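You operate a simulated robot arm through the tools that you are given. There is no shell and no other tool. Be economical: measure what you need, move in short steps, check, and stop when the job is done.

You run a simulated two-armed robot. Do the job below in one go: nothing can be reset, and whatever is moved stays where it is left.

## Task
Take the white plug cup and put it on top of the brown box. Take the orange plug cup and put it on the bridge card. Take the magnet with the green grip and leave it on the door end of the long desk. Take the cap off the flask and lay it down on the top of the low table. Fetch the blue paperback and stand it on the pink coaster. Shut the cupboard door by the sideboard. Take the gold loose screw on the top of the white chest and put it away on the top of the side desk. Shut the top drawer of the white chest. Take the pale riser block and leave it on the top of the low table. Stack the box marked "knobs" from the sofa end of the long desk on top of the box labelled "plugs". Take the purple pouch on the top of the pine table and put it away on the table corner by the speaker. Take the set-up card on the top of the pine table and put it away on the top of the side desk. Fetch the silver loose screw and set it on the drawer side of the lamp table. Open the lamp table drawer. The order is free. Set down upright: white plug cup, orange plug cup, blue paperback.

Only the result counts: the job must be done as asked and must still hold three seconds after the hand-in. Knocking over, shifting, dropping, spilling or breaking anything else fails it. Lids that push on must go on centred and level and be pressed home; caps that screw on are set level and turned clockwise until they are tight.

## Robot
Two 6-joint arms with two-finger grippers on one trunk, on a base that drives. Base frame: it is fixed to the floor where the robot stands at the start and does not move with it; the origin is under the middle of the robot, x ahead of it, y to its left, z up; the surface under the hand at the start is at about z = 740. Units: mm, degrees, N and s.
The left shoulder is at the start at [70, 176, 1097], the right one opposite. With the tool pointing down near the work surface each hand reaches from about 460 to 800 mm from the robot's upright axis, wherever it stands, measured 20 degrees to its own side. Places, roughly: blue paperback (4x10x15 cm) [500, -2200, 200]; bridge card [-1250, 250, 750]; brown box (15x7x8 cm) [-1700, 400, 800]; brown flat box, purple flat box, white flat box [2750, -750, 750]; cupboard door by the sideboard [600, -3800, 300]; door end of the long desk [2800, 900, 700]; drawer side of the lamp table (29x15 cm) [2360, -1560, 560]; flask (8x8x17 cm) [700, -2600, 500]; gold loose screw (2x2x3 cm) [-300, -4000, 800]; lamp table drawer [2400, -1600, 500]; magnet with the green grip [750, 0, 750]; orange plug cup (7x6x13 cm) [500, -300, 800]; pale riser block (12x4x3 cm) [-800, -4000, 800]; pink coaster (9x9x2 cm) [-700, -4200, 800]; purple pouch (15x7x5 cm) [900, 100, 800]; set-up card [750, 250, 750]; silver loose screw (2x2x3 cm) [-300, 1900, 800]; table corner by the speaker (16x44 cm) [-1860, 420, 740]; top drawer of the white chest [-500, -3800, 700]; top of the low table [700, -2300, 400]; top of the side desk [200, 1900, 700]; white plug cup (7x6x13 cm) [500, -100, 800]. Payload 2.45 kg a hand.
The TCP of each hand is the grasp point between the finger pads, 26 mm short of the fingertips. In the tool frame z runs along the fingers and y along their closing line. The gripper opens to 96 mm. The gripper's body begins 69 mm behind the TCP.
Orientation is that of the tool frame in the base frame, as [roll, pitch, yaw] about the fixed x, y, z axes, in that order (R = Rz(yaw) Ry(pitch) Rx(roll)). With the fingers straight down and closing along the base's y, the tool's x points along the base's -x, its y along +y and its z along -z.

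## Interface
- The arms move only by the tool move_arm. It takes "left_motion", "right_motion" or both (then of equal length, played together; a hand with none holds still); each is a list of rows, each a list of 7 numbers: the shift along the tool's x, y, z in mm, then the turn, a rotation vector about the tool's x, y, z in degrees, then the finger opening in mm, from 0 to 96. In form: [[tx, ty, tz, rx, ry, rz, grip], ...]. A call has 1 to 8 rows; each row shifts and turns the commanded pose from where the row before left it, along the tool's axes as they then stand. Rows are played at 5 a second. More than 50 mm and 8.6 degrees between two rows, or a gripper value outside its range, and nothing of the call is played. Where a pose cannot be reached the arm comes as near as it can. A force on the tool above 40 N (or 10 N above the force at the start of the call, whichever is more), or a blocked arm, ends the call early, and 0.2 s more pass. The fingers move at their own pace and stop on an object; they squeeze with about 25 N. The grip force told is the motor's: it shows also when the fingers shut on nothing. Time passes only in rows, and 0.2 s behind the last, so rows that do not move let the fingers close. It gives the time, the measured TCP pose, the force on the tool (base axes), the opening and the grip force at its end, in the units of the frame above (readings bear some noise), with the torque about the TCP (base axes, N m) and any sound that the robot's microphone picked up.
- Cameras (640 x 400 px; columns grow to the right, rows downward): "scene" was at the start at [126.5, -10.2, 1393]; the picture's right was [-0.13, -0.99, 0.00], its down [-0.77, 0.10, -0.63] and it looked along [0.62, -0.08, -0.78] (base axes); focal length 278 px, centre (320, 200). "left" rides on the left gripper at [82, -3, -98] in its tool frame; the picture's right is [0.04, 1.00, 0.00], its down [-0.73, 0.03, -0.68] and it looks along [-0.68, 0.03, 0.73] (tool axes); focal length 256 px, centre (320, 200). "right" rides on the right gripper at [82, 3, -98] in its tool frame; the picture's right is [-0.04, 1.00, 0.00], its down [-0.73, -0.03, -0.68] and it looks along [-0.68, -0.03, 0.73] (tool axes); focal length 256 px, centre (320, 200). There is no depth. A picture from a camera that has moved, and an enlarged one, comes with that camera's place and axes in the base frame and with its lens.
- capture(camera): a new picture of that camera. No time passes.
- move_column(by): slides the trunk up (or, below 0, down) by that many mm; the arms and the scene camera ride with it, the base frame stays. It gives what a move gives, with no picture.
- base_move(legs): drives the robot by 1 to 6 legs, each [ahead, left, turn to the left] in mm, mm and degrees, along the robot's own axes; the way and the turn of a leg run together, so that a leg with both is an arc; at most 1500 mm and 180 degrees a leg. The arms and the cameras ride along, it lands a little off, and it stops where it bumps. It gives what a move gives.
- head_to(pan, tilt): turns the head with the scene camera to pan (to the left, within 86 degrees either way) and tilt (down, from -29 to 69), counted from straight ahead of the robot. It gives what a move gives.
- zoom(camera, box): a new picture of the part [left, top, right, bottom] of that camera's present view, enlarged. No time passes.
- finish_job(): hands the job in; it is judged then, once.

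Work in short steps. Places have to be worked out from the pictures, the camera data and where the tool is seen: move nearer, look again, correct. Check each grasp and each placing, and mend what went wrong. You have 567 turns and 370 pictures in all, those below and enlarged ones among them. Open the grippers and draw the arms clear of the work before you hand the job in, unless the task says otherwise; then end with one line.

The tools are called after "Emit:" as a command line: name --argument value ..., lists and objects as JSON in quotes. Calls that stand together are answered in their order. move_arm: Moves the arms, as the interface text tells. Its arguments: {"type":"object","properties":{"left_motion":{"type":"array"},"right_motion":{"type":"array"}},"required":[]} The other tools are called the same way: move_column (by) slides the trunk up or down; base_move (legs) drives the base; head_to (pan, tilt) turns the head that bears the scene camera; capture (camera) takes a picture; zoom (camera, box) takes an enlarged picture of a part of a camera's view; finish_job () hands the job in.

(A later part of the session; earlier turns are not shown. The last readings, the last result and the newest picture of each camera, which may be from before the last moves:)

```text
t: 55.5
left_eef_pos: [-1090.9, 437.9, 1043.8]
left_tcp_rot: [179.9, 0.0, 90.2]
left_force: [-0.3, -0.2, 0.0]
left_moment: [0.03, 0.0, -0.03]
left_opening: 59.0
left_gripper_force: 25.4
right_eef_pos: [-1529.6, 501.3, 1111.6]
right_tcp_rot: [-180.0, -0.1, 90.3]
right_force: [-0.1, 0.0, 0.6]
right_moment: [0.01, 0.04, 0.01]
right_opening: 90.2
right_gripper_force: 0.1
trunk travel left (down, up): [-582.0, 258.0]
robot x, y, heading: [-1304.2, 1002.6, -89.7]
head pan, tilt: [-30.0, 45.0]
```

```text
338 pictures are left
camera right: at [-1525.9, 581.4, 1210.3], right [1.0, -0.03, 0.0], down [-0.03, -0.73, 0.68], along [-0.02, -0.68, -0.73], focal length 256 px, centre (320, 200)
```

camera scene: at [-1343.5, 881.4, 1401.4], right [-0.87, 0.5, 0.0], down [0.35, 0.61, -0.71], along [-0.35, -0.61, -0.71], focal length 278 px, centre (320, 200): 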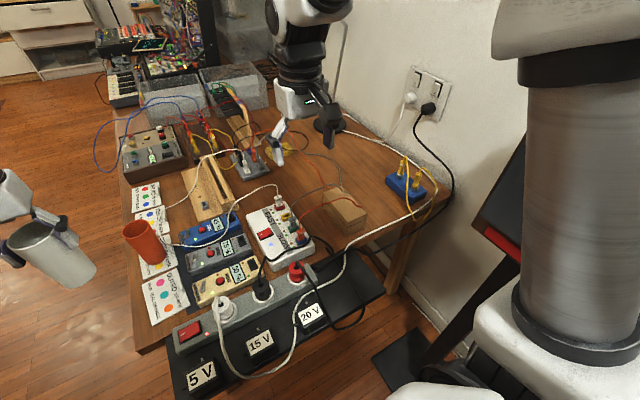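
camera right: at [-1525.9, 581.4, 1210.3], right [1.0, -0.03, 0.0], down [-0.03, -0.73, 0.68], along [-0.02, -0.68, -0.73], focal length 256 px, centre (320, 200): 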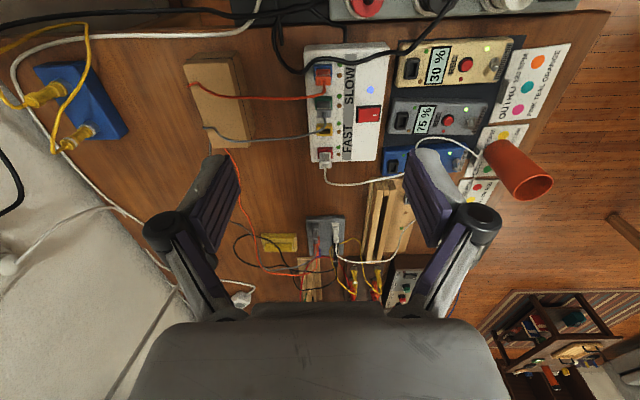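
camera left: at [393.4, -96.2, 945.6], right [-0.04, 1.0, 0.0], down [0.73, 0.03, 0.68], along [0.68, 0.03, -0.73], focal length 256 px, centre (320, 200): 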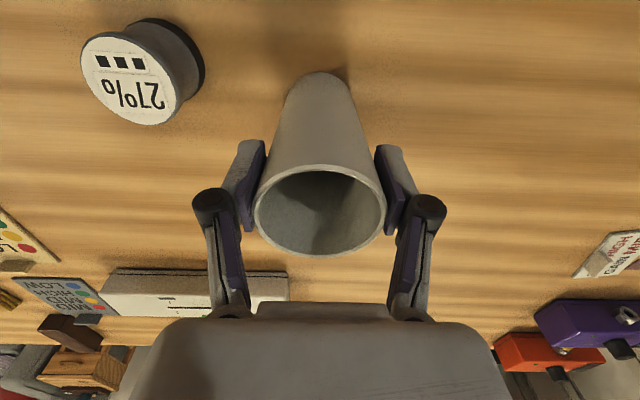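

I can see the box from above now. I zoom to understand the wires on it.

Emit:
zoom --camera "right" --box '[160, 30, 360, 180]'

Emit:
zoom --camera "scene" --box '[240, 140, 440, 280]'

```text
2.67 times, centred on (260, 105) of right
camera zoom: at [-1525.9, 581.4, 1210.3], right [1.0, -0.03, 0.0], down [-0.03, -0.73, 0.68], along [-0.02, -0.68, -0.73], focal length 683 px, centre (480, 453)
```

zoom: 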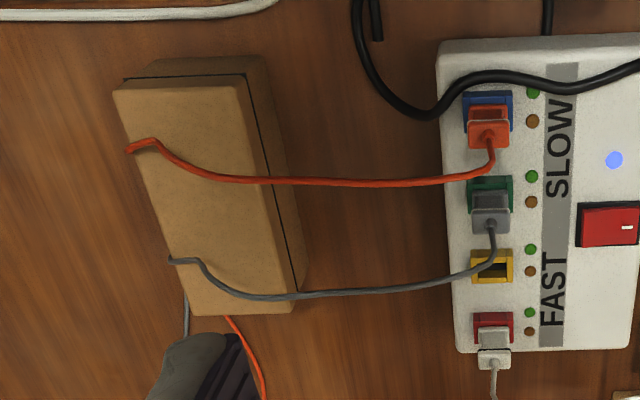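

```text
2.86 times, centred on (340, 210) of scene
camera zoom: at [-1343.5, 881.4, 1401.4], right [-0.87, 0.5, 0.0], down [0.35, 0.61, -0.71], along [-0.35, -0.61, -0.71], focal length 796 px, centre (263, 171)
```

zoom: 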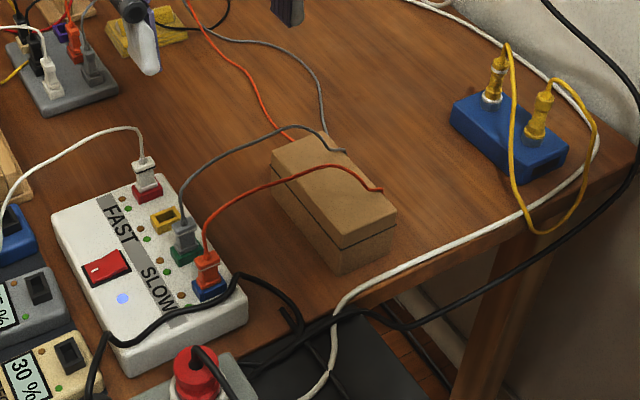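

The box top spans x -1735…-1658, y 332…480, with two wires crossing at y≈438 and 362; the middle at [-1696,400] is free. I tuck the right hand to the centre, then turn 38° right.

Emit:
move_arm --right_motion '[[0, 42, -5, 0, 0, 0, 60], [0, 42, -5, 0, 0, 0, 20], [0, 42, -5, 0, 0, 0, 0], [-10, 42, -5, 0, 0, 0, 0]]'

Emit:
base_move --legs '[[0, 0, -20]]'

Emit:
capture --camera "scene"

```text
t: 56.5
left_eef_pos: [-1091.6, 436.8, 1043.7]
left_tcp_rot: [179.9, 0.0, 90.2]
left_force: [-1.0, 0.6, -0.5]
left_moment: [0.0, 0.01, -0.02]
left_opening: 59.1
left_gripper_force: 24.8
right_eef_pos: [-1393.4, 474.5, 1152.4]
right_tcp_rot: [176.9, 0.9, 89.1]
right_force: [-0.3, -0.4, 0.0]
right_moment: [0.03, -0.01, 0.0]
right_opening: 0.2
right_gripper_force: 24.7
right hand out of reach, approached as far as the arm can: row 4
trunk travel left (down, up): [-582.0, 258.0]
robot x, y, heading: [-1300.3, 999.4, -89.7]
head pan, tilt: [-30.0, 45.0]
```

```text
t: 58.0
left_eef_pos: [-1294.8, 398.3, 1043.9]
left_tcp_rot: [179.9, 0.0, 70.5]
left_force: [0.5, 0.6, -0.3]
left_moment: [-0.02, -0.01, -0.02]
left_opening: 59.3
left_gripper_force: 25.1
right_eef_pos: [-1564.2, 535.9, 1146.8]
right_tcp_rot: [176.8, 0.2, 69.5]
right_force: [-0.1, 0.2, -0.3]
right_moment: [0.01, 0.01, -0.06]
right_opening: 0.0
right_gripper_force: 25.2
trunk travel left (down, up): [-582.0, 258.0]
robot x, y, heading: [-1303.4, 1001.0, -109.2]
head pan, tilt: [-30.0, 45.0]
```

```text
335 pictures are left
camera scene: at [-1381.6, 902.0, 1401.4], right [-0.65, 0.76, 0.0], down [0.54, 0.46, -0.71], along [-0.54, -0.46, -0.71], focal length 278 px, centre (320, 200)
```

scene: 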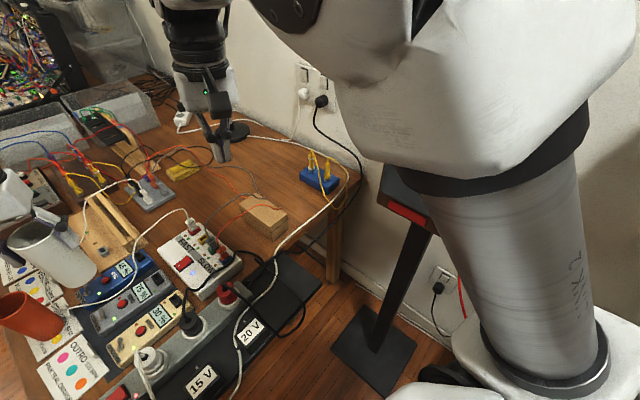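

Turning further would swing the right elbow near the speaker. I back out, put the right hand out to the right side, turn to heading ≈-155° in free space and come back in.

Emit:
base_move --legs '[[-179, 361, 0]]'

Emit:
move_arm --right_motion '[[15, -42, 5, 0, 0, 0, 0], [15, -42, 5, 0, 0, 0, 0], [15, -42, 5, 0, 0, 0, 0], [15, -42, 5, 0, 0, 0, 0], [15, -42, 5, 0, 0, 0, 0], [15, -42, 5, 0, 0, 0, 0], [15, -42, 0, 0, 0, 0, 0], [15, -42, 0, 0, 0, 0, 0]]'

Emit:
base_move --legs '[[0, 0, -46]]'

Emit:
head_to --pan 0 --tilt 35

Emit:
capture --camera "scene"

```text
t: 60.5
left_eef_pos: [-889.5, 442.3, 1044.5]
left_tcp_rot: [179.9, 0.0, 70.5]
left_force: [0.2, -0.4, -1.6]
left_moment: [-0.01, 0.04, 0.02]
left_opening: 58.9
left_gripper_force: 24.9
right_eef_pos: [-1160.2, 580.0, 1147.7]
right_tcp_rot: [176.7, 0.2, 69.5]
right_force: [-0.1, 0.1, -0.1]
right_moment: [-0.01, 0.03, 0.01]
right_opening: 0.0
right_gripper_force: 25.0
trunk travel left (down, up): [-582.0, 258.0]
robot x, y, heading: [-902.1, 1048.8, -109.4]
head pan, tilt: [-30.0, 45.0]
```

```text
t: 62.3
left_eef_pos: [-891.1, 444.1, 1045.3]
left_tcp_rot: [179.7, 0.0, 70.5]
left_force: [-0.7, 0.4, -0.8]
left_moment: [-0.01, -0.03, 0.0]
left_opening: 59.2
left_gripper_force: 25.0
right_eef_pos: [-1443.8, 764.7, 1076.4]
right_tcp_rot: [176.7, 0.1, 69.4]
right_force: [0.1, 0.0, 1.3]
right_moment: [0.0, 0.01, 0.0]
right_opening: 0.0
right_gripper_force: 25.1
right hand out of reach, approached as far as the arm can: row 6, 7, 8
trunk travel left (down, up): [-582.0, 258.0]
robot x, y, heading: [-900.7, 1045.7, -109.5]
head pan, tilt: [-30.0, 45.0]
```

```text
t: 64.8
left_eef_pos: [-1324.2, 617.6, 1043.3]
left_tcp_rot: [179.8, 0.1, 25.0]
left_force: [-0.1, 0.2, -0.5]
left_moment: [-0.01, 0.01, 0.03]
left_opening: 59.1
left_gripper_force: 24.7
right_eef_pos: [-1480.4, 1234.9, 1077.2]
right_tcp_rot: [176.7, 0.0, 23.8]
right_force: [0.0, 0.2, -0.6]
right_moment: [-0.02, -0.01, -0.02]
right_opening: 0.0
right_gripper_force: 25.7
trunk travel left (down, up): [-582.0, 258.0]
robot x, y, heading: [-896.1, 1049.3, -155.1]
head pan, tilt: [-30.0, 45.0]
```

```text
t: 65.8
left_eef_pos: [-1323.7, 617.5, 1044.7]
left_tcp_rot: [179.9, 0.0, 24.9]
left_force: [0.0, 0.7, -0.8]
left_moment: [0.02, 0.01, 0.0]
left_opening: 59.2
left_gripper_force: 24.9
right_eef_pos: [-1481.1, 1234.8, 1077.0]
right_tcp_rot: [176.7, 0.2, 23.7]
right_force: [0.4, 0.3, 0.0]
right_moment: [0.05, 0.01, 0.0]
right_opening: 0.0
right_gripper_force: 25.1
trunk travel left (down, up): [-582.0, 258.0]
robot x, y, heading: [-894.5, 1048.1, -155.0]
head pan, tilt: [0.0, 35.0]
```

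```text
334 pictures are left
camera scene: at [-1023.8, 988.2, 1416.2], right [-0.42, 0.91, 0.0], down [0.52, 0.24, -0.82], along [-0.74, -0.35, -0.57], focal length 278 px, centre (320, 200)
```

scene: 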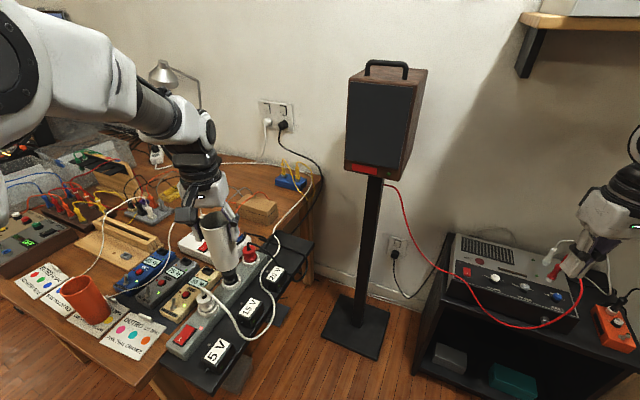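

I pull the right hand back, then drive in toward [-1250,990] with the cup side leading.

Emit:
move_arm --right_motion '[[37, 0, 0, 0, 0, 0, 0], [37, 0, 0, 0, 0, 0, 0], [37, 0, -10, 0, 0, 0, 0], [37, 0, -10, 0, 0, 0, 0]]'

Emit:
base_move --legs '[[346, -98, 0]]'

Emit:
capture --camera "scene"

Emit:
capture --camera "left"

```text
t: 66.8
left_eef_pos: [-1323.6, 615.9, 1043.8]
left_tcp_rot: [-179.9, 0.0, 24.9]
left_force: [0.1, -0.4, -1.7]
left_moment: [0.0, 0.01, -0.01]
left_opening: 59.2
left_gripper_force: 24.6
right_eef_pos: [-1451.8, 1221.7, 1041.9]
right_tcp_rot: [176.7, 0.0, 23.8]
right_force: [-0.1, -0.3, -0.5]
right_moment: [0.01, 0.01, -0.02]
right_opening: 0.0
right_gripper_force: 24.7
right hand out of reach, approached as far as the arm can: row 1, 2, 3, 4
trunk travel left (down, up): [-582.0, 258.0]
robot x, y, heading: [-898.9, 1049.5, -154.9]
head pan, tilt: [0.0, 35.0]
```

```text
t: 69.1
left_eef_pos: [-1678.7, 562.1, 1043.2]
left_tcp_rot: [179.9, 0.0, 24.7]
left_force: [-0.2, -0.2, -1.0]
left_moment: [0.01, 0.0, -0.01]
left_opening: 59.3
left_gripper_force: 25.1
right_eef_pos: [-1802.4, 1169.2, 1041.5]
right_tcp_rot: [176.7, 0.0, 23.6]
right_force: [0.2, -1.3, -1.0]
right_moment: [0.0, -0.03, 0.01]
right_opening: 0.0
right_gripper_force: 25.2
trunk travel left (down, up): [-582.0, 258.0]
robot x, y, heading: [-1253.4, 994.6, -155.2]
head pan, tilt: [0.0, 35.0]
```

```text
333 pictures are left
camera scene: at [-1376.8, 933.5, 1416.2], right [-0.42, 0.91, 0.0], down [0.52, 0.24, -0.82], along [-0.74, -0.34, -0.57], focal length 278 px, centre (320, 200)
```

scene: 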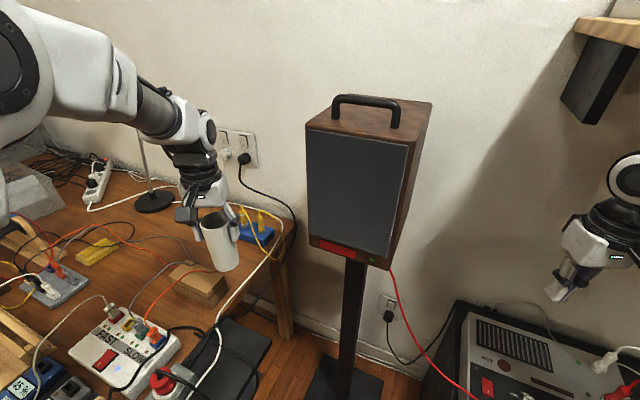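

```text
332 pictures are left
camera left: at [-1605.1, 601.7, 1142.7], right [0.45, -0.89, 0.0], down [-0.65, -0.33, 0.68], along [-0.6, -0.31, -0.73], focal length 256 px, centre (320, 200)
```

left: 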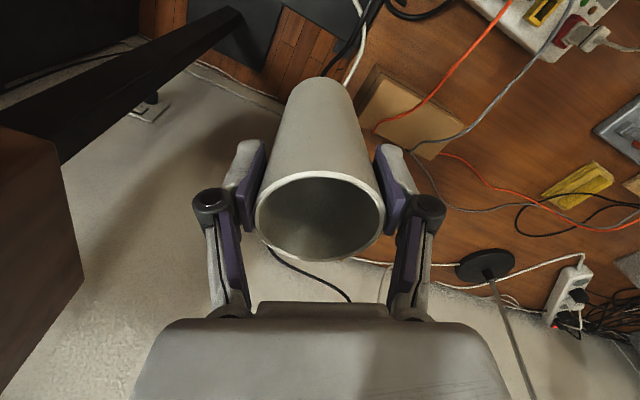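

I bring the cup above the middle of the box at height and check with pictures.

Emit:
move_arm --left_motion '[[-20.8, 35, 0, 0, 0, 0, 30], [-20.8, 35, 0, 0, 0, 0, 30], [-20.8, 35, 0, 0, 0, 0, 30], [-20.8, 35, 0, 0, 0, 0, 30], [0, 0, 40, 0, 0, 0, 30], [0, 0, 20, 0, 0, 0, 30], [0, 0, 0, 0, 0, 0, 30]]'

Emit:
head_to --pan 18 --tilt 42

Emit:
zoom --camera "scene" --box '[200, 80, 440, 260]'

Emit:
capture --camera "left"

```text
t: 70.7
left_eef_pos: [-1695.1, 399.8, 984.0]
left_tcp_rot: [179.9, 0.0, 24.8]
left_force: [0.5, -0.5, 0.0]
left_moment: [-0.01, 0.03, -0.03]
left_opening: 58.9
left_gripper_force: 25.5
right_eef_pos: [-1803.9, 1169.2, 1042.5]
right_tcp_rot: [176.7, 0.0, 23.5]
right_force: [0.3, 0.7, -0.2]
right_moment: [0.01, 0.01, 0.05]
right_opening: 0.2
right_gripper_force: 25.1
trunk travel left (down, up): [-582.0, 258.0]
robot x, y, heading: [-1250.4, 993.1, -155.0]
head pan, tilt: [0.0, 35.0]
```

```text
t: 71.5
left_eef_pos: [-1695.0, 399.8, 984.0]
left_tcp_rot: [179.9, 0.0, 24.7]
left_force: [-0.2, 0.1, 0.1]
left_moment: [0.01, 0.05, 0.02]
left_opening: 59.0
left_gripper_force: 25.2
right_eef_pos: [-1804.0, 1169.3, 1041.8]
right_tcp_rot: [176.7, 0.0, 23.6]
right_force: [-0.9, -0.4, 0.2]
right_moment: [-0.01, 0.03, 0.0]
right_opening: 0.1
right_gripper_force: 24.8
trunk travel left (down, up): [-582.0, 258.0]
robot x, y, heading: [-1253.2, 988.8, -155.3]
head pan, tilt: [18.0, 42.0]
```

```text
2.22 times, centred on (320, 170) of scene
camera zoom: at [-1358.3, 913.5, 1405.7], right [-0.68, 0.73, 0.0], down [0.49, 0.45, -0.74], along [-0.55, -0.5, -0.67], focal length 619 px, centre (320, 267)
```

zoom: 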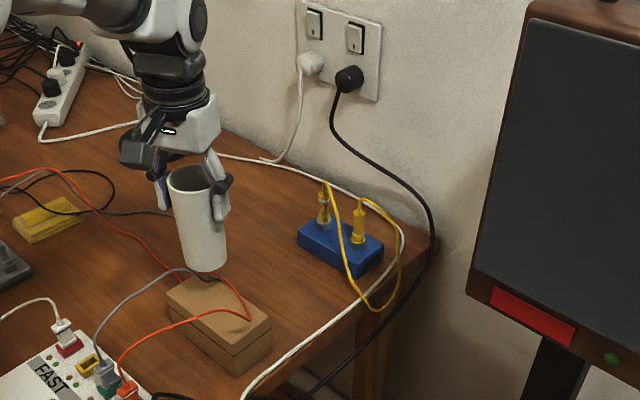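

```text
330 pictures are left
camera left: at [-1621.7, 438.9, 1082.8], right [0.45, -0.89, 0.0], down [-0.65, -0.33, 0.68], along [-0.6, -0.31, -0.73], focal length 256 px, centre (320, 200)
```

left: 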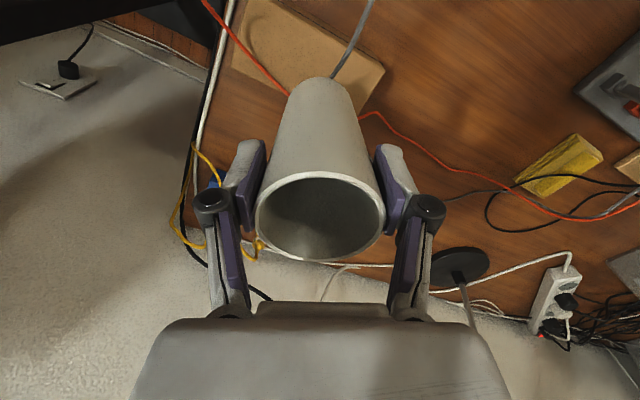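

The cup heads between the two wires. I lower it to ~20 mm above the top and look again.

Emit:
move_arm --left_motion '[[0, 0, 20, 0, 0, 0, 30], [0, 0, 20, 0, 0, 0, 30], [0, 0, 20, 0, 0, 0, 30], [0, 0, 0, 0, 0, 0, 30]]'

Emit:
zoom --camera "scene" --box '[240, 140, 360, 240]'

Emit:
zoom --camera "left" --box '[200, 0, 440, 160]'

```text
t: 72.5
left_eef_pos: [-1693.7, 401.4, 925.7]
left_tcp_rot: [179.9, 0.0, 24.8]
left_force: [-0.1, 0.2, -0.8]
left_moment: [0.0, 0.01, 0.0]
left_opening: 59.1
left_gripper_force: 24.9
right_eef_pos: [-1803.3, 1168.9, 1042.2]
right_tcp_rot: [176.7, 0.0, 23.6]
right_force: [0.2, -0.1, 0.1]
right_moment: [0.01, -0.01, 0.03]
right_opening: 0.1
right_gripper_force: 25.5
trunk travel left (down, up): [-582.0, 258.0]
robot x, y, heading: [-1255.1, 990.1, -155.3]
head pan, tilt: [18.0, 42.0]
```

```text
4.00 times, centred on (300, 190) of scene
camera zoom: at [-1358.1, 913.7, 1405.7], right [-0.68, 0.73, 0.0], down [0.49, 0.45, -0.74], along [-0.55, -0.5, -0.67], focal length 1114 px, centre (400, 240)
```

zoom: 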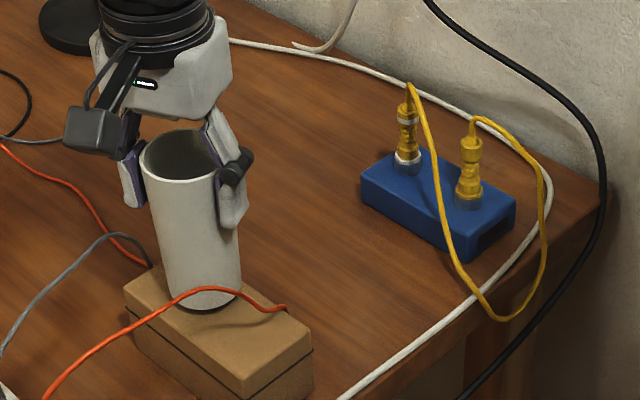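

```text
2.50 times, centred on (320, 80) of left
camera zoom: at [-1620.8, 440.1, 1023.7], right [0.45, -0.89, 0.0], down [-0.65, -0.33, 0.68], along [-0.6, -0.31, -0.73], focal length 640 px, centre (320, 500)
```

zoom: 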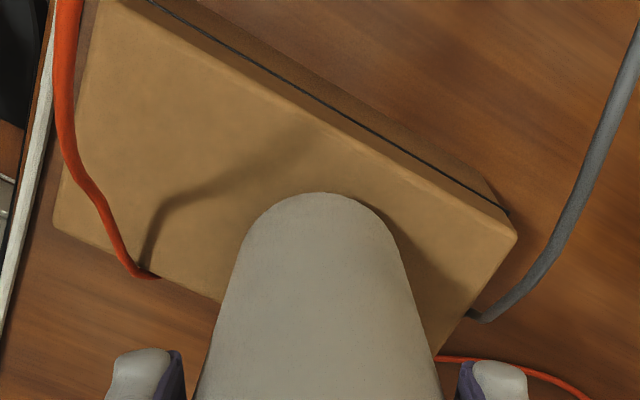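

Both wires run clear of the cup. I shift 5 mm toward the box centre and lower to contact.

Emit:
move_arm --left_motion '[[-2, -5, 6, 0, 0, 0, 30], [0, 0, 8, 0, 0, 0, 30], [0, 0, 3, 0, 0, 0, 30], [0, 0, 3, 0, 0, 0, 30], [0, 0, 0, 0, 0, 0, 30]]'

```text
t: 73.7
left_eef_pos: [-1698.9, 404.8, 907.0]
left_tcp_rot: [179.8, 0.3, 24.8]
left_force: [1.1, -1.9, 16.1]
left_moment: [-0.14, 0.14, 0.03]
left_opening: 58.4
left_gripper_force: 24.8
right_eef_pos: [-1802.9, 1170.9, 1042.0]
right_tcp_rot: [176.7, 0.1, 23.6]
right_force: [0.0, -0.3, -0.5]
right_moment: [0.0, 0.02, -0.02]
right_opening: 0.0
right_gripper_force: 24.7
trunk travel left (down, up): [-582.0, 258.0]
robot x, y, heading: [-1250.8, 992.7, -155.1]
head pan, tilt: [18.0, 42.0]
```

Contact (16 N). I ease up 1 mm, open and rise, then verify.

Emit:
move_arm --left_motion '[[0, 0, -1, 0, 0, 0, 75], [0, 0, 0, 0, 0, 0, 90], [0, 0, 0, 0, 0, 0, 90], [0, 0, -40, 0, 0, 0, 90], [0, 0, -45, 0, 0, 0, 90], [0, 0, -45, 0, 0, 0, 90], [0, 0, -45, 0, 0, 0, 90]]'

Emit:
zoom --camera "scene" --box '[200, 80, 440, 260]'

Emit:
capture --camera "left"

```text
t: 75.3
left_eef_pos: [-1700.5, 405.5, 1078.4]
left_tcp_rot: [179.8, -0.1, 24.7]
left_force: [0.2, 1.2, -0.2]
left_moment: [0.0, 0.04, -0.02]
left_opening: 90.2
left_gripper_force: 0.0
right_eef_pos: [-1802.4, 1171.2, 1042.4]
right_tcp_rot: [176.7, 0.1, 23.6]
right_force: [0.3, 0.3, 0.1]
right_moment: [-0.03, 0.01, 0.04]
right_opening: 0.0
right_gripper_force: 25.3
trunk travel left (down, up): [-582.0, 258.0]
robot x, y, heading: [-1253.2, 988.0, -155.2]
head pan, tilt: [18.0, 42.0]
```

```text
2.22 times, centred on (320, 170) of scene
camera zoom: at [-1357.3, 914.9, 1405.8], right [-0.68, 0.73, 0.0], down [0.49, 0.45, -0.74], along [-0.55, -0.51, -0.67], focal length 619 px, centre (320, 267)
```

zoom: 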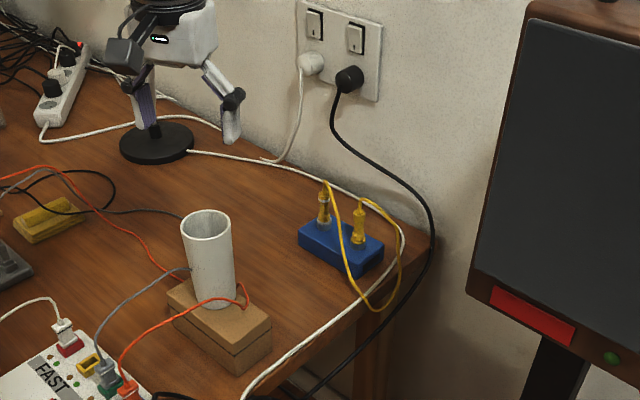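

```text
326 pictures are left
camera left: at [-1626.7, 444.2, 1179.3], right [0.45, -0.89, 0.0], down [-0.65, -0.33, 0.68], along [-0.6, -0.31, -0.73], focal length 256 px, centre (320, 200)
```

left: 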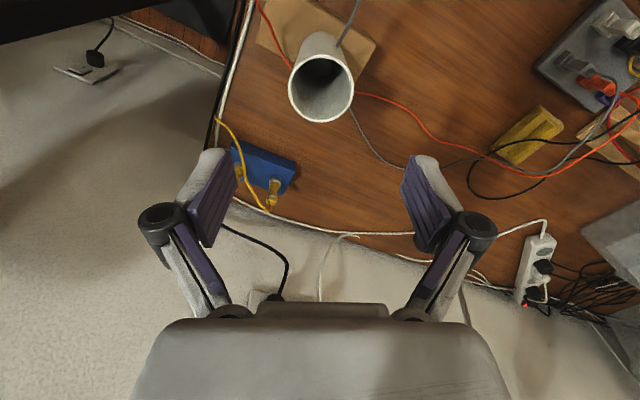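

White cup placed. Now I back out of the corner and turn to face +x to see the way round the pine table.

Emit:
base_move --legs '[[-346, 98, 0], [0, 0, 155]]'

Emit:
head_to --pan 0 --tilt 20

Emit:
capture --camera "scene"

Emit:
head_to --pan 60 --tilt 25

Emit:
capture --camera "scene"

```text
t: 83.8
left_eef_pos: [-230.1, 1351.8, 1079.4]
left_tcp_rot: [179.8, 0.0, 176.7]
left_force: [-0.1, 0.7, 0.4]
left_moment: [0.05, -0.01, -0.03]
left_opening: 89.9
left_gripper_force: 0.0
right_eef_pos: [-500.6, 627.9, 1041.8]
right_tcp_rot: [176.6, 0.0, 175.6]
right_force: [0.0, 0.4, 0.5]
right_moment: [0.0, 0.02, -0.03]
right_opening: 0.0
right_gripper_force: 25.3
trunk travel left (down, up): [-582.0, 258.0]
robot x, y, heading: [-901.5, 1043.8, -3.3]
head pan, tilt: [18.0, 42.0]
```

```text
t: 84.7
left_eef_pos: [-229.9, 1352.0, 1079.6]
left_tcp_rot: [179.9, 0.0, 176.7]
left_force: [0.6, -0.5, -0.8]
left_moment: [-0.01, -0.01, -0.01]
left_opening: 90.0
left_gripper_force: 0.1
right_eef_pos: [-499.4, 628.1, 1041.9]
right_tcp_rot: [176.7, 0.0, 175.5]
right_force: [-0.7, -0.1, 0.1]
right_moment: [-0.03, -0.05, 0.01]
right_opening: 0.0
right_gripper_force: 25.3
trunk travel left (down, up): [-582.0, 258.0]
robot x, y, heading: [-901.6, 1044.3, -3.2]
head pan, tilt: [0.0, 20.0]
```

```text
325 pictures are left
camera scene: at [-758.7, 1035.8, 1440.0], right [-0.06, -1.0, 0.0], down [-0.34, 0.02, -0.94], along [0.94, -0.05, -0.34], focal length 278 px, centre (320, 200)
```

scene: 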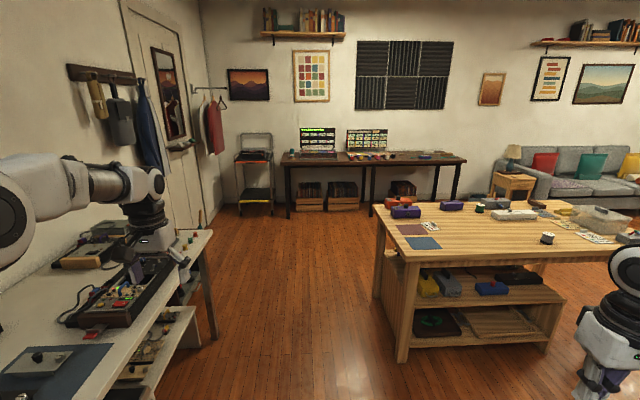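

```text
t: 86.0
left_eef_pos: [-230.3, 1351.9, 1079.2]
left_tcp_rot: [179.9, 0.0, 176.8]
left_force: [1.3, 0.1, 0.6]
left_moment: [0.01, -0.02, 0.02]
left_opening: 89.9
left_gripper_force: 0.0
right_eef_pos: [-499.1, 628.4, 1042.3]
right_tcp_rot: [176.7, 0.0, 175.5]
right_force: [-0.3, 0.6, 0.9]
right_moment: [0.0, 0.03, 0.04]
right_opening: 0.1
right_gripper_force: 24.9
trunk travel left (down, up): [-582.0, 258.0]
robot x, y, heading: [-901.7, 1042.3, -3.5]
head pan, tilt: [60.0, 25.0]
```

```text
324 pictures are left
camera scene: at [-801.0, 1118.0, 1432.0], right [0.84, -0.55, 0.0], down [-0.23, -0.35, -0.91], along [0.5, 0.76, -0.42], focal length 278 px, centre (320, 200)
```

scene: 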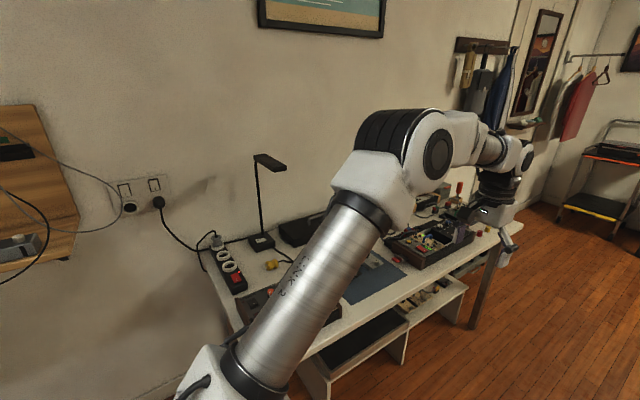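

The corridor between side desk (edge y≈1540) and pine table is clear. I drive along y≈1040 to the far side of the pine table and turn to face -x.

Emit:
base_move --legs '[[0, 0, 3.5], [1200, 0, 0], [1150, 0, 0], [0, 0, 180], [0, 750, 0]]'

Emit:
head_to --pan 0 --tilt 50

Emit:
capture --camera "scene"

```text
t: 109.0
left_eef_pos: [847.5, -53.0, 1078.4]
left_tcp_rot: [180.0, 0.0, 2.2]
left_force: [0.6, 0.1, -0.2]
left_moment: [0.02, 0.01, 0.02]
left_opening: 90.4
left_gripper_force: 0.0
right_eef_pos: [1046.8, 692.2, 1041.6]
right_tcp_rot: [176.7, 0.0, 1.0]
right_force: [0.3, -0.6, 0.1]
right_moment: [0.02, -0.02, -0.03]
right_opening: 0.0
right_gripper_force: 25.1
trunk travel left (down, up): [-582.0, 258.0]
robot x, y, heading: [1485.7, 311.4, -177.9]
head pan, tilt: [60.0, 25.0]
```

```text
t: 110.3
left_eef_pos: [847.6, -53.3, 1078.8]
left_tcp_rot: [179.9, 0.0, 2.1]
left_force: [-0.3, 0.7, 0.0]
left_moment: [0.01, -0.05, 0.03]
left_opening: 90.0
left_gripper_force: 0.0
right_eef_pos: [1045.7, 693.2, 1042.1]
right_tcp_rot: [176.7, 0.0, 1.0]
right_force: [-0.5, -0.3, 0.5]
right_moment: [-0.01, 0.0, -0.03]
right_opening: 0.1
right_gripper_force: 24.7
trunk travel left (down, up): [-582.0, 258.0]
robot x, y, heading: [1486.2, 314.0, -177.9]
head pan, tilt: [0.0, 50.0]
```

```text
323 pictures are left
camera scene: at [1360.8, 310.6, 1394.5], right [-0.04, 1.0, 0.0], down [0.77, 0.03, -0.64], along [-0.64, -0.02, -0.77], focal length 278 px, centre (320, 200)
```

scene: 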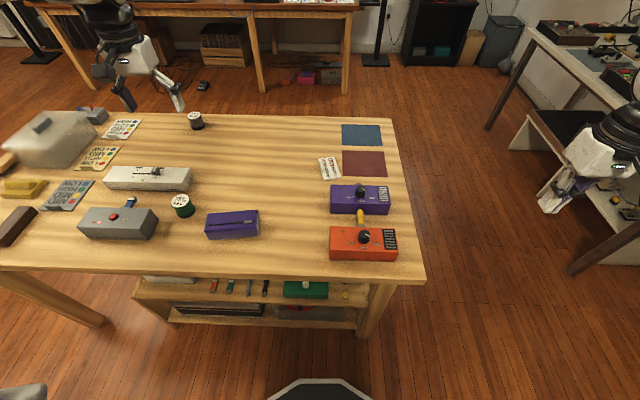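

Pouch centre ≈[944,64], card ≈[675,323], magnet ≈[883,-107]. I move in 60 mm, bring the left hand over the pouch and start turning it 90°.

Emit:
base_move --legs '[[60, 0, -2.1]]'

Emit:
move_arm --left_motion '[[39, -26, 0, 0, 0, 0, 96], [39, -26, 0, 0, 0, 0, 96], [39, -26, 0, 0, 0, 0, 96], [39, -26, 0, 0, 0, 0, 96], [0, 0, 0, 0, 0, -8.5, 96], [0, 0, 0, 0, 0, -8.5, 96], [0, 0, 0, 0, 0, -8.5, 96], [0, 0, 0, 0, 0, -8.5, 96]]'

Emit:
move_arm --left_motion '[[0, 0, 20, 0, 0, -8, 96], [0, 0, 20, 0, 0, -8, 96], [0, 0, 20, 0, 0, -8, 96], [0, 0, 20, 0, 0, -8, 96], [0, 0, 0, 0, 0, -8, 96], [0, 0, 0, 0, 0, -8, 96], [0, 0, 0, 0, 0, -8, 96]]'

Emit:
capture --camera "left"

Emit:
capture --camera "scene"

```text
t: 111.3
left_eef_pos: [774.7, -31.0, 1079.9]
left_tcp_rot: [179.8, 0.0, 0.0]
left_force: [0.2, -0.6, -0.8]
left_moment: [0.01, -0.02, -0.01]
left_opening: 90.1
left_gripper_force: 0.1
right_eef_pos: [999.4, 706.0, 1040.5]
right_tcp_rot: [176.8, 0.2, -1.1]
right_force: [-0.8, 0.1, -0.2]
right_moment: [0.01, -0.02, 0.0]
right_opening: 0.0
right_gripper_force: 24.8
trunk travel left (down, up): [-582.0, 258.0]
robot x, y, heading: [1424.9, 314.3, -179.8]
head pan, tilt: [0.0, 50.0]
```

```text
t: 113.1
left_eef_pos: [929.9, 73.1, 1078.3]
left_tcp_rot: [179.9, 0.1, 34.2]
left_force: [0.2, 0.3, 0.3]
left_moment: [-0.03, -0.02, 0.01]
left_opening: 96.1
left_gripper_force: 0.2
right_eef_pos: [999.3, 706.0, 1041.9]
right_tcp_rot: [176.7, 0.0, -1.1]
right_force: [0.4, -0.3, 0.0]
right_moment: [-0.02, 0.0, 0.0]
right_opening: 0.0
right_gripper_force: 25.0
trunk travel left (down, up): [-582.0, 258.0]
robot x, y, heading: [1425.2, 313.6, -180.3]
head pan, tilt: [0.0, 50.0]
```

```text
t: 114.7
left_eef_pos: [929.9, 72.3, 999.0]
left_tcp_rot: [-179.9, 0.1, 90.1]
left_force: [-0.4, -1.0, 0.5]
left_moment: [0.01, 0.02, 0.02]
left_opening: 96.0
left_gripper_force: 0.1
right_eef_pos: [1000.3, 706.7, 1043.2]
right_tcp_rot: [176.7, 0.0, -1.1]
right_force: [0.1, -0.5, -0.6]
right_moment: [-0.01, 0.0, 0.02]
right_opening: 0.0
right_gripper_force: 24.8
trunk travel left (down, up): [-582.0, 258.0]
robot x, y, heading: [1431.3, 313.0, -180.2]
head pan, tilt: [0.0, 50.0]
```

```text
322 pictures are left
camera left: at [927.0, 155.6, 1098.0], right [1.0, 0.04, 0.0], down [0.03, -0.73, 0.68], along [0.03, -0.68, -0.73], focal length 256 px, centre (320, 200)
```

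left: 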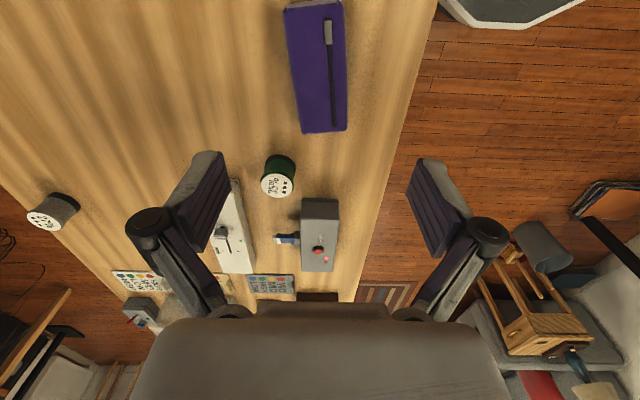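

```text
321 pictures are left
camera scene: at [1300.7, 314.1, 1394.5], right [0.0, 1.0, 0.0], down [0.77, 0.0, -0.64], along [-0.64, 0.0, -0.77], focal length 278 px, centre (320, 200)
```

scene: 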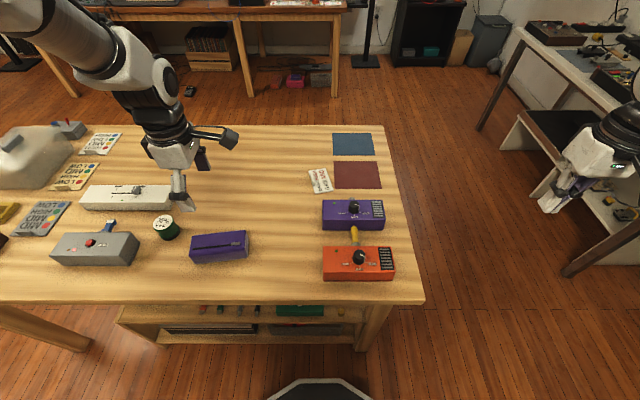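

The pouch centre is about [931,57], its axis turned ~7.5°. I align, descend and grip it.

Emit:
move_arm --left_motion '[[-15, 1, 0, 0, 0, -7.5, 96], [0, 0, 46, 0, 0, 0, 96], [0, 0, 46, 0, 0, 0, 96], [0, 0, 46, 0, 0, 0, 96]]'

Emit:
capture --camera "left"

```text
t: 115.7
left_eef_pos: [929.1, 58.0, 860.8]
left_tcp_rot: [180.0, 0.0, 97.5]
left_force: [0.5, -0.9, -0.4]
left_moment: [0.04, -0.04, 0.0]
left_opening: 96.1
left_gripper_force: 0.1
right_eef_pos: [999.1, 705.6, 1042.0]
right_tcp_rot: [176.7, 0.0, -1.1]
right_force: [-0.2, 0.3, 0.3]
right_moment: [0.02, -0.01, 0.01]
right_opening: 0.1
right_gripper_force: 24.8
trunk travel left (down, up): [-582.0, 258.0]
robot x, y, heading: [1425.6, 315.2, -180.0]
head pan, tilt: [0.0, 50.0]
```

```text
320 pictures are left
camera left: at [915.2, 139.4, 959.7], right [0.99, 0.17, 0.0], down [0.13, -0.72, 0.68], along [0.12, -0.67, -0.73], focal length 256 px, centre (320, 200)
```

left: 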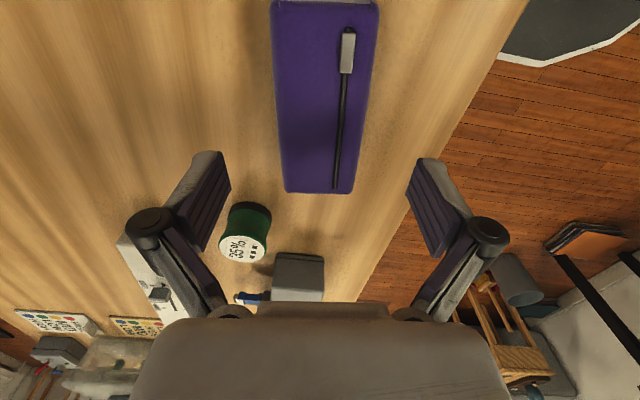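

Aligned. I descend to z≈769 and close.

Emit:
move_arm --left_motion '[[0, 0, 40, 0, 0, 0, 96], [0, 0, 40, 0, 0, 0, 96], [0, 0, 12, 0, 0, 0, 96], [0, 0, 0, 0, 0, 0, 30], [0, 0, 0, 0, 0, 0, 30], [0, 0, 0, 0, 0, 0, 30]]'

Emit:
capture --camera "left"

```text
t: 117.1
left_eef_pos: [931.9, 57.1, 770.6]
left_tcp_rot: [-179.8, 0.1, 97.5]
left_force: [-3.6, -1.8, 12.2]
left_moment: [-0.06, 0.58, 0.09]
left_opening: 67.4
left_gripper_force: 25.1
right_eef_pos: [999.6, 706.7, 1043.6]
right_tcp_rot: [176.7, 0.1, -1.1]
right_force: [-0.8, 0.0, 0.1]
right_moment: [-0.01, 0.0, 0.02]
right_opening: 0.0
right_gripper_force: 25.3
trunk travel left (down, up): [-582.0, 258.0]
robot x, y, heading: [1427.7, 315.1, -179.9]
head pan, tilt: [0.0, 50.0]
```

```text
319 pictures are left
camera left: at [918.9, 139.4, 869.6], right [0.99, 0.17, 0.0], down [0.13, -0.72, 0.68], along [0.11, -0.67, -0.73], focal length 256 px, centre (320, 200)
```

left: 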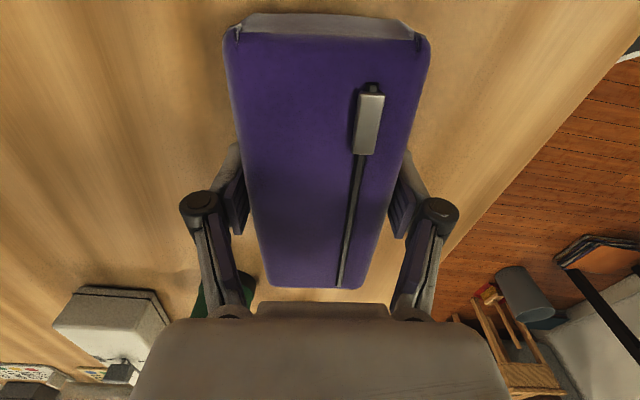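

Held. I lift the pouch, then move the base 40 mm ahead and 150 mm to its left so the right hand can reach the card.

Emit:
move_arm --left_motion '[[0, 0, -45, 0, 0, 0, 30], [0, 0, -45, 0, 0, 0, 30], [0, 0, -45, 0, 0, 0, 30], [0, 0, -45, 0, 0, 0, 30], [0, 0, -45, 0, 0, 0, 30], [0, 0, -45, 0, 0, 0, 30]]' --right_motion '[[0, 45, 0, 3.3, 0, 0, 50], [0, 45, 0, 0, 0, 0, 90], [0, 45, 0, 0, 0, 0, 90], [-20, 40, 0, 0, 0, 0, 90], [-40, 25, 0, 0, 0, 0, 90], [-40, 25, 0, 0, 0, 0, 90]]'

Emit:
base_move --legs '[[40, 150, 0]]'

Emit:
capture --camera "right"

Emit:
capture --camera "scene"

```text
t: 118.5
left_eef_pos: [931.3, 56.2, 1038.6]
left_tcp_rot: [180.0, 0.1, 97.5]
left_force: [-0.4, -0.7, -1.5]
left_moment: [0.04, -0.05, 0.0]
left_opening: 67.6
left_gripper_force: 24.6
right_eef_pos: [896.9, 480.6, 1041.8]
right_tcp_rot: [-179.9, 0.0, -1.1]
right_force: [-0.2, -0.2, 0.3]
right_moment: [-0.01, -0.03, 0.0]
right_opening: 90.2
right_gripper_force: 0.0
trunk travel left (down, up): [-582.0, 258.0]
robot x, y, heading: [1427.2, 318.8, -179.9]
head pan, tilt: [0.0, 50.0]
```

```text
t: 119.9
left_eef_pos: [892.0, -91.6, 1039.4]
left_tcp_rot: [-179.8, 0.1, 97.6]
left_force: [0.1, -0.4, -1.8]
left_moment: [-0.01, 0.02, -0.01]
left_opening: 67.4
left_gripper_force: 24.6
right_eef_pos: [859.0, 334.8, 1042.7]
right_tcp_rot: [180.0, -0.1, -1.1]
right_force: [0.3, 0.5, 0.4]
right_moment: [-0.02, -0.01, -0.04]
right_opening: 90.2
right_gripper_force: 0.1
trunk travel left (down, up): [-582.0, 258.0]
robot x, y, heading: [1389.2, 167.8, -179.8]
head pan, tilt: [0.0, 50.0]
```

```text
318 pictures are left
camera right: at [941.1, 329.5, 1141.9], right [-0.06, -1.0, 0.0], down [-0.73, 0.04, 0.68], along [-0.68, 0.04, -0.73], focal length 256 px, centre (320, 200)
```

right: 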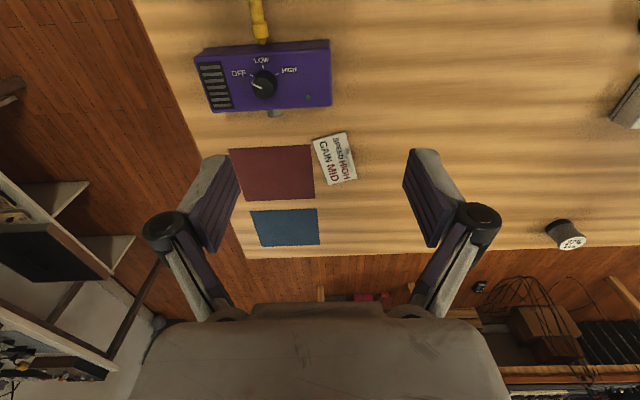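

```text
317 pictures are left
camera scene: at [1261.5, 166.1, 1394.5], right [0.0, 1.0, 0.0], down [0.77, 0.0, -0.64], along [-0.64, 0.0, -0.77], focal length 278 px, centre (320, 200)
```

scene: 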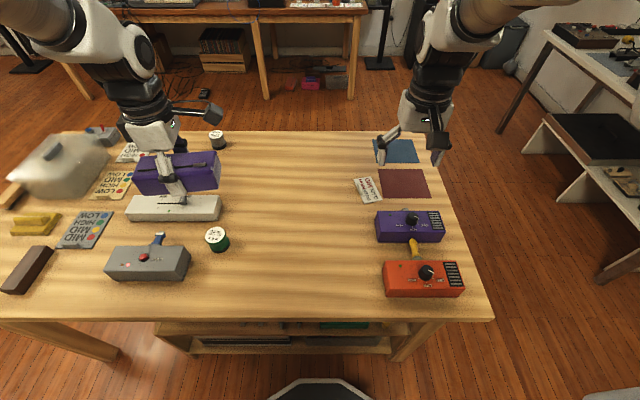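

The card is at about [673,318]. I move the right hand to just above it for a closer look.

Emit:
move_arm --right_motion '[[-32, 2, 28, 0, 0, 0, 90], [-32, 2, 28, 0, 0, 0, 90], [-32, 2, 28, 0, 0, 0, 90], [-32, 2, 28, 0, 0, 0, 90], [-32, 2, 28, 0, 0, 0, 90]]'

Emit:
capture --camera "right"

Emit:
zoom --camera "right" --box '[230, 20, 430, 145]'

```text
t: 121.1
left_eef_pos: [890.1, -91.4, 1038.5]
left_tcp_rot: [179.9, 0.3, 97.5]
left_force: [-0.5, 0.5, -1.7]
left_moment: [-0.04, -0.04, -0.02]
left_opening: 67.1
left_gripper_force: 25.1
right_eef_pos: [698.4, 326.6, 900.0]
right_tcp_rot: [180.0, -0.1, -1.1]
right_force: [-0.6, 0.0, -0.8]
right_moment: [0.02, 0.0, -0.04]
right_opening: 90.1
right_gripper_force: 0.1
trunk travel left (down, up): [-582.0, 258.0]
robot x, y, heading: [1389.5, 167.2, -179.8]
head pan, tilt: [0.0, 50.0]
```

```text
316 pictures are left
camera right: at [779.4, 322.4, 999.6], right [-0.06, -1.0, 0.0], down [-0.73, 0.04, 0.68], along [-0.68, 0.04, -0.73], focal length 256 px, centre (320, 200)
```

right: 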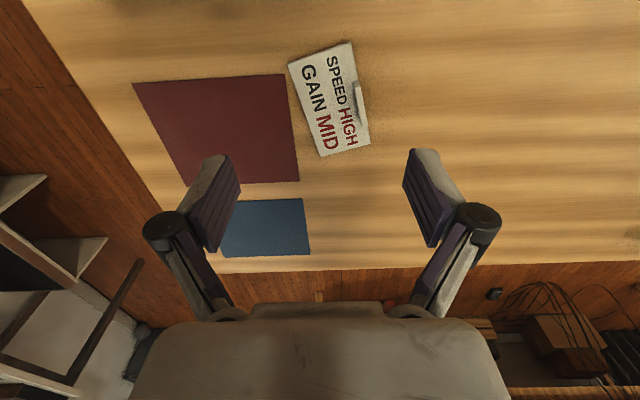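

```text
3.20 times, centred on (330, 82) of right
camera zoom: at [779.4, 322.4, 999.6], right [-0.06, -1.0, 0.0], down [-0.73, 0.04, 0.68], along [-0.68, 0.04, -0.73], focal length 819 px, centre (288, 576)
```

zoom: 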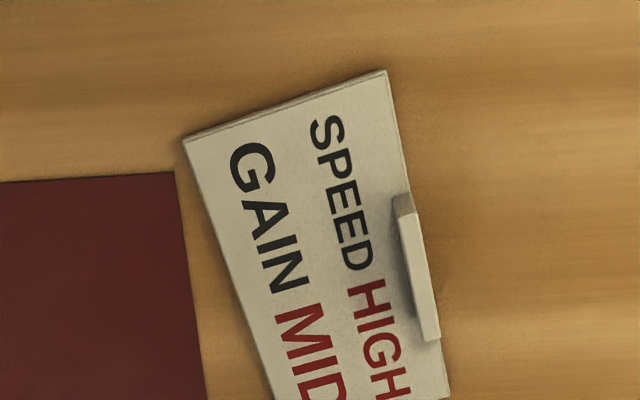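

The card has an upright tab along one edge, centre ≈[674,289], direction ≈13°. I turn the hand to match and hover above it with a smaller opening.

Emit:
move_arm --right_motion '[[-12, 19, 10, 0, 0, 0, 60], [-12, 19, 10, 0, 0, 0, 40], [0, 0, 30, 0, 0, -7.2, 40], [0, 0, 20, 0, 0, -7.2, 40]]'

Emit:
zoom --camera "right" --box '[200, 40, 440, 240]'

```text
t: 122.1
left_eef_pos: [892.4, -91.8, 1038.5]
left_tcp_rot: [-179.9, 0.1, 97.5]
left_force: [0.7, 0.0, -2.3]
left_moment: [-0.03, -0.02, 0.0]
left_opening: 67.3
left_gripper_force: 25.1
right_eef_pos: [671.5, 288.6, 831.5]
right_tcp_rot: [-179.9, 0.0, 13.3]
right_force: [0.7, 0.4, 0.4]
right_moment: [0.01, -0.01, -0.03]
right_opening: 40.1
right_gripper_force: 0.0
trunk travel left (down, up): [-582.0, 258.0]
robot x, y, heading: [1385.3, 165.0, -180.0]
head pan, tilt: [0.0, 50.0]
```

```text
2.00 times, centred on (320, 140) of right
camera zoom: at [753.2, 304.4, 930.2], right [0.19, -0.98, 0.0], down [-0.72, -0.14, 0.68], along [-0.67, -0.13, -0.73], focal length 512 px, centre (320, 320)
```

zoom: 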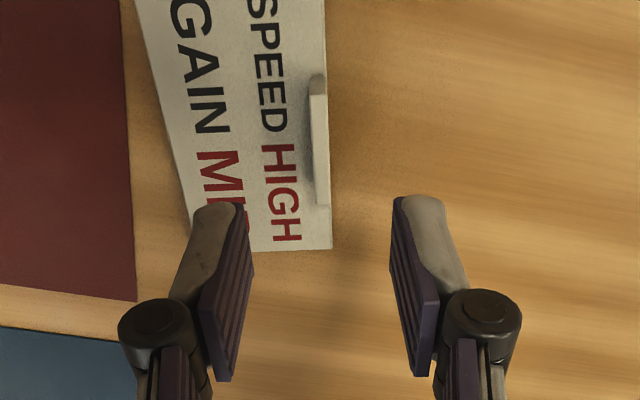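

The tab is centred between the fingers. I descend to z≈771 and close.

Emit:
move_arm --right_motion '[[4, 0, 30, 0, 0, 0, 40], [0, 0, 24, 0, 0, 0, 40], [0, 0, 6, 0, 0, 0, 40], [0, 0, 0, 0, 0, 0, 0], [0, 0, 0, 0, 0, 0, 0]]'

Emit:
zoom --camera "right" --box '[200, 40, 440, 240]'

```text
t: 123.3
left_eef_pos: [892.7, -92.3, 1040.0]
left_tcp_rot: [180.0, 0.1, 97.5]
left_force: [0.0, 0.7, -1.0]
left_moment: [-0.02, 0.01, -0.04]
left_opening: 67.4
left_gripper_force: 25.0
right_eef_pos: [676.8, 291.1, 772.8]
right_tcp_rot: [180.0, 0.0, 13.3]
right_force: [0.0, -0.2, 2.0]
right_moment: [0.03, -0.05, 0.03]
right_opening: 6.0
right_gripper_force: 25.0
trunk travel left (down, up): [-582.0, 258.0]
robot x, y, heading: [1386.2, 170.3, -179.8]
head pan, tilt: [0.0, 50.0]
```

```text
2.00 times, centred on (320, 140) of right
camera zoom: at [758.6, 306.0, 871.7], right [0.19, -0.98, 0.0], down [-0.72, -0.14, 0.68], along [-0.67, -0.13, -0.73], focal length 512 px, centre (320, 320)
```

zoom: 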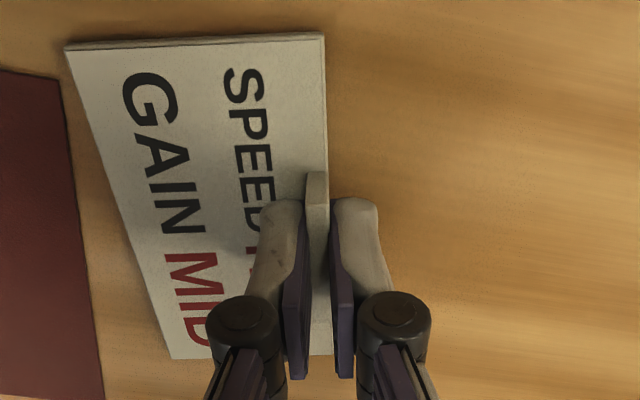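

The tab is gripped. I lift the card, back away and drive round to the side desk, facing it.

Emit:
move_arm --right_motion '[[0, 0, -45, 0, 0, 0, 0], [0, 0, -45, 0, 0, 0, 0], [0, 0, -45, 0, 0, 0, 0], [0, 0, -45, 0, 0, 0, 0], [0, 0, -45, 0, 0, 0, 0], [40, 0, -20, 0, 0, 0, 0], [40, 0, 0, 0, 0, 0, 0]]'

Emit:
base_move --legs '[[-114, 0, 0], [0, -870, 0], [0, 0, -90], [0, 700, 0]]'

Emit:
head_to --pan 0 --tilt 35

Emit:
capture --camera "scene"

```text
t: 124.9
left_eef_pos: [893.4, -91.6, 1039.4]
left_tcp_rot: [-179.9, 0.1, 97.6]
left_force: [0.2, 0.6, -0.5]
left_moment: [-0.01, 0.02, -0.02]
left_opening: 67.6
left_gripper_force: 25.2
right_eef_pos: [755.4, 309.3, 1021.0]
right_tcp_rot: [180.0, 0.2, 13.3]
right_force: [0.3, 0.4, 0.3]
right_moment: [-0.01, 0.01, -0.01]
right_opening: 5.9
right_gripper_force: 24.8
trunk travel left (down, up): [-582.0, 258.0]
robot x, y, heading: [1390.5, 163.6, -179.9]
head pan, tilt: [0.0, 50.0]
```

```text
t: 137.4
left_eef_pos: [564.4, 1526.2, 1038.5]
left_tcp_rot: [179.9, 0.3, 7.4]
left_force: [-0.4, 0.4, -1.2]
left_moment: [0.0, 0.01, 0.02]
left_opening: 67.3
left_gripper_force: 25.0
right_eef_pos: [966.7, 1662.4, 1020.5]
right_tcp_rot: [179.9, 0.0, -76.8]
right_force: [1.3, 0.6, -0.5]
right_moment: [-0.01, -0.01, -0.01]
right_opening: 6.1
right_gripper_force: 25.5
trunk travel left (down, up): [-582.0, 258.0]
robot x, y, heading: [822.6, 1030.5, 90.3]
head pan, tilt: [0.0, 50.0]
```

```text
t: 138.2
left_eef_pos: [563.7, 1526.4, 1038.8]
left_tcp_rot: [-180.0, 0.1, 7.4]
left_force: [-0.1, 0.0, -0.8]
left_moment: [0.01, 0.01, 0.01]
left_opening: 67.5
left_gripper_force: 24.6
right_eef_pos: [965.4, 1663.6, 1018.6]
right_tcp_rot: [-179.9, 0.0, -76.8]
right_force: [0.6, -0.1, -0.5]
right_moment: [-0.02, 0.02, 0.01]
right_opening: 5.9
right_gripper_force: 24.9
trunk travel left (down, up): [-582.0, 258.0]
robot x, y, heading: [819.1, 1031.4, 89.9]
head pan, tilt: [0.0, 35.0]
```

```text
312 pictures are left
camera scene: at [821.8, 1168.2, 1416.1], right [1.0, 0.0, 0.0], down [0.0, -0.57, -0.82], along [0.0, 0.82, -0.57], focal length 278 px, centre (320, 200)
```

scene: 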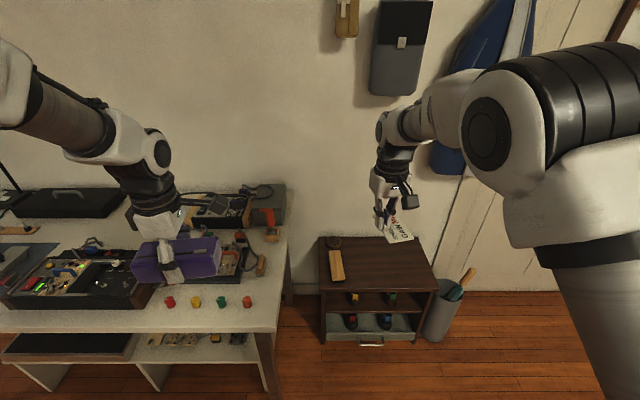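

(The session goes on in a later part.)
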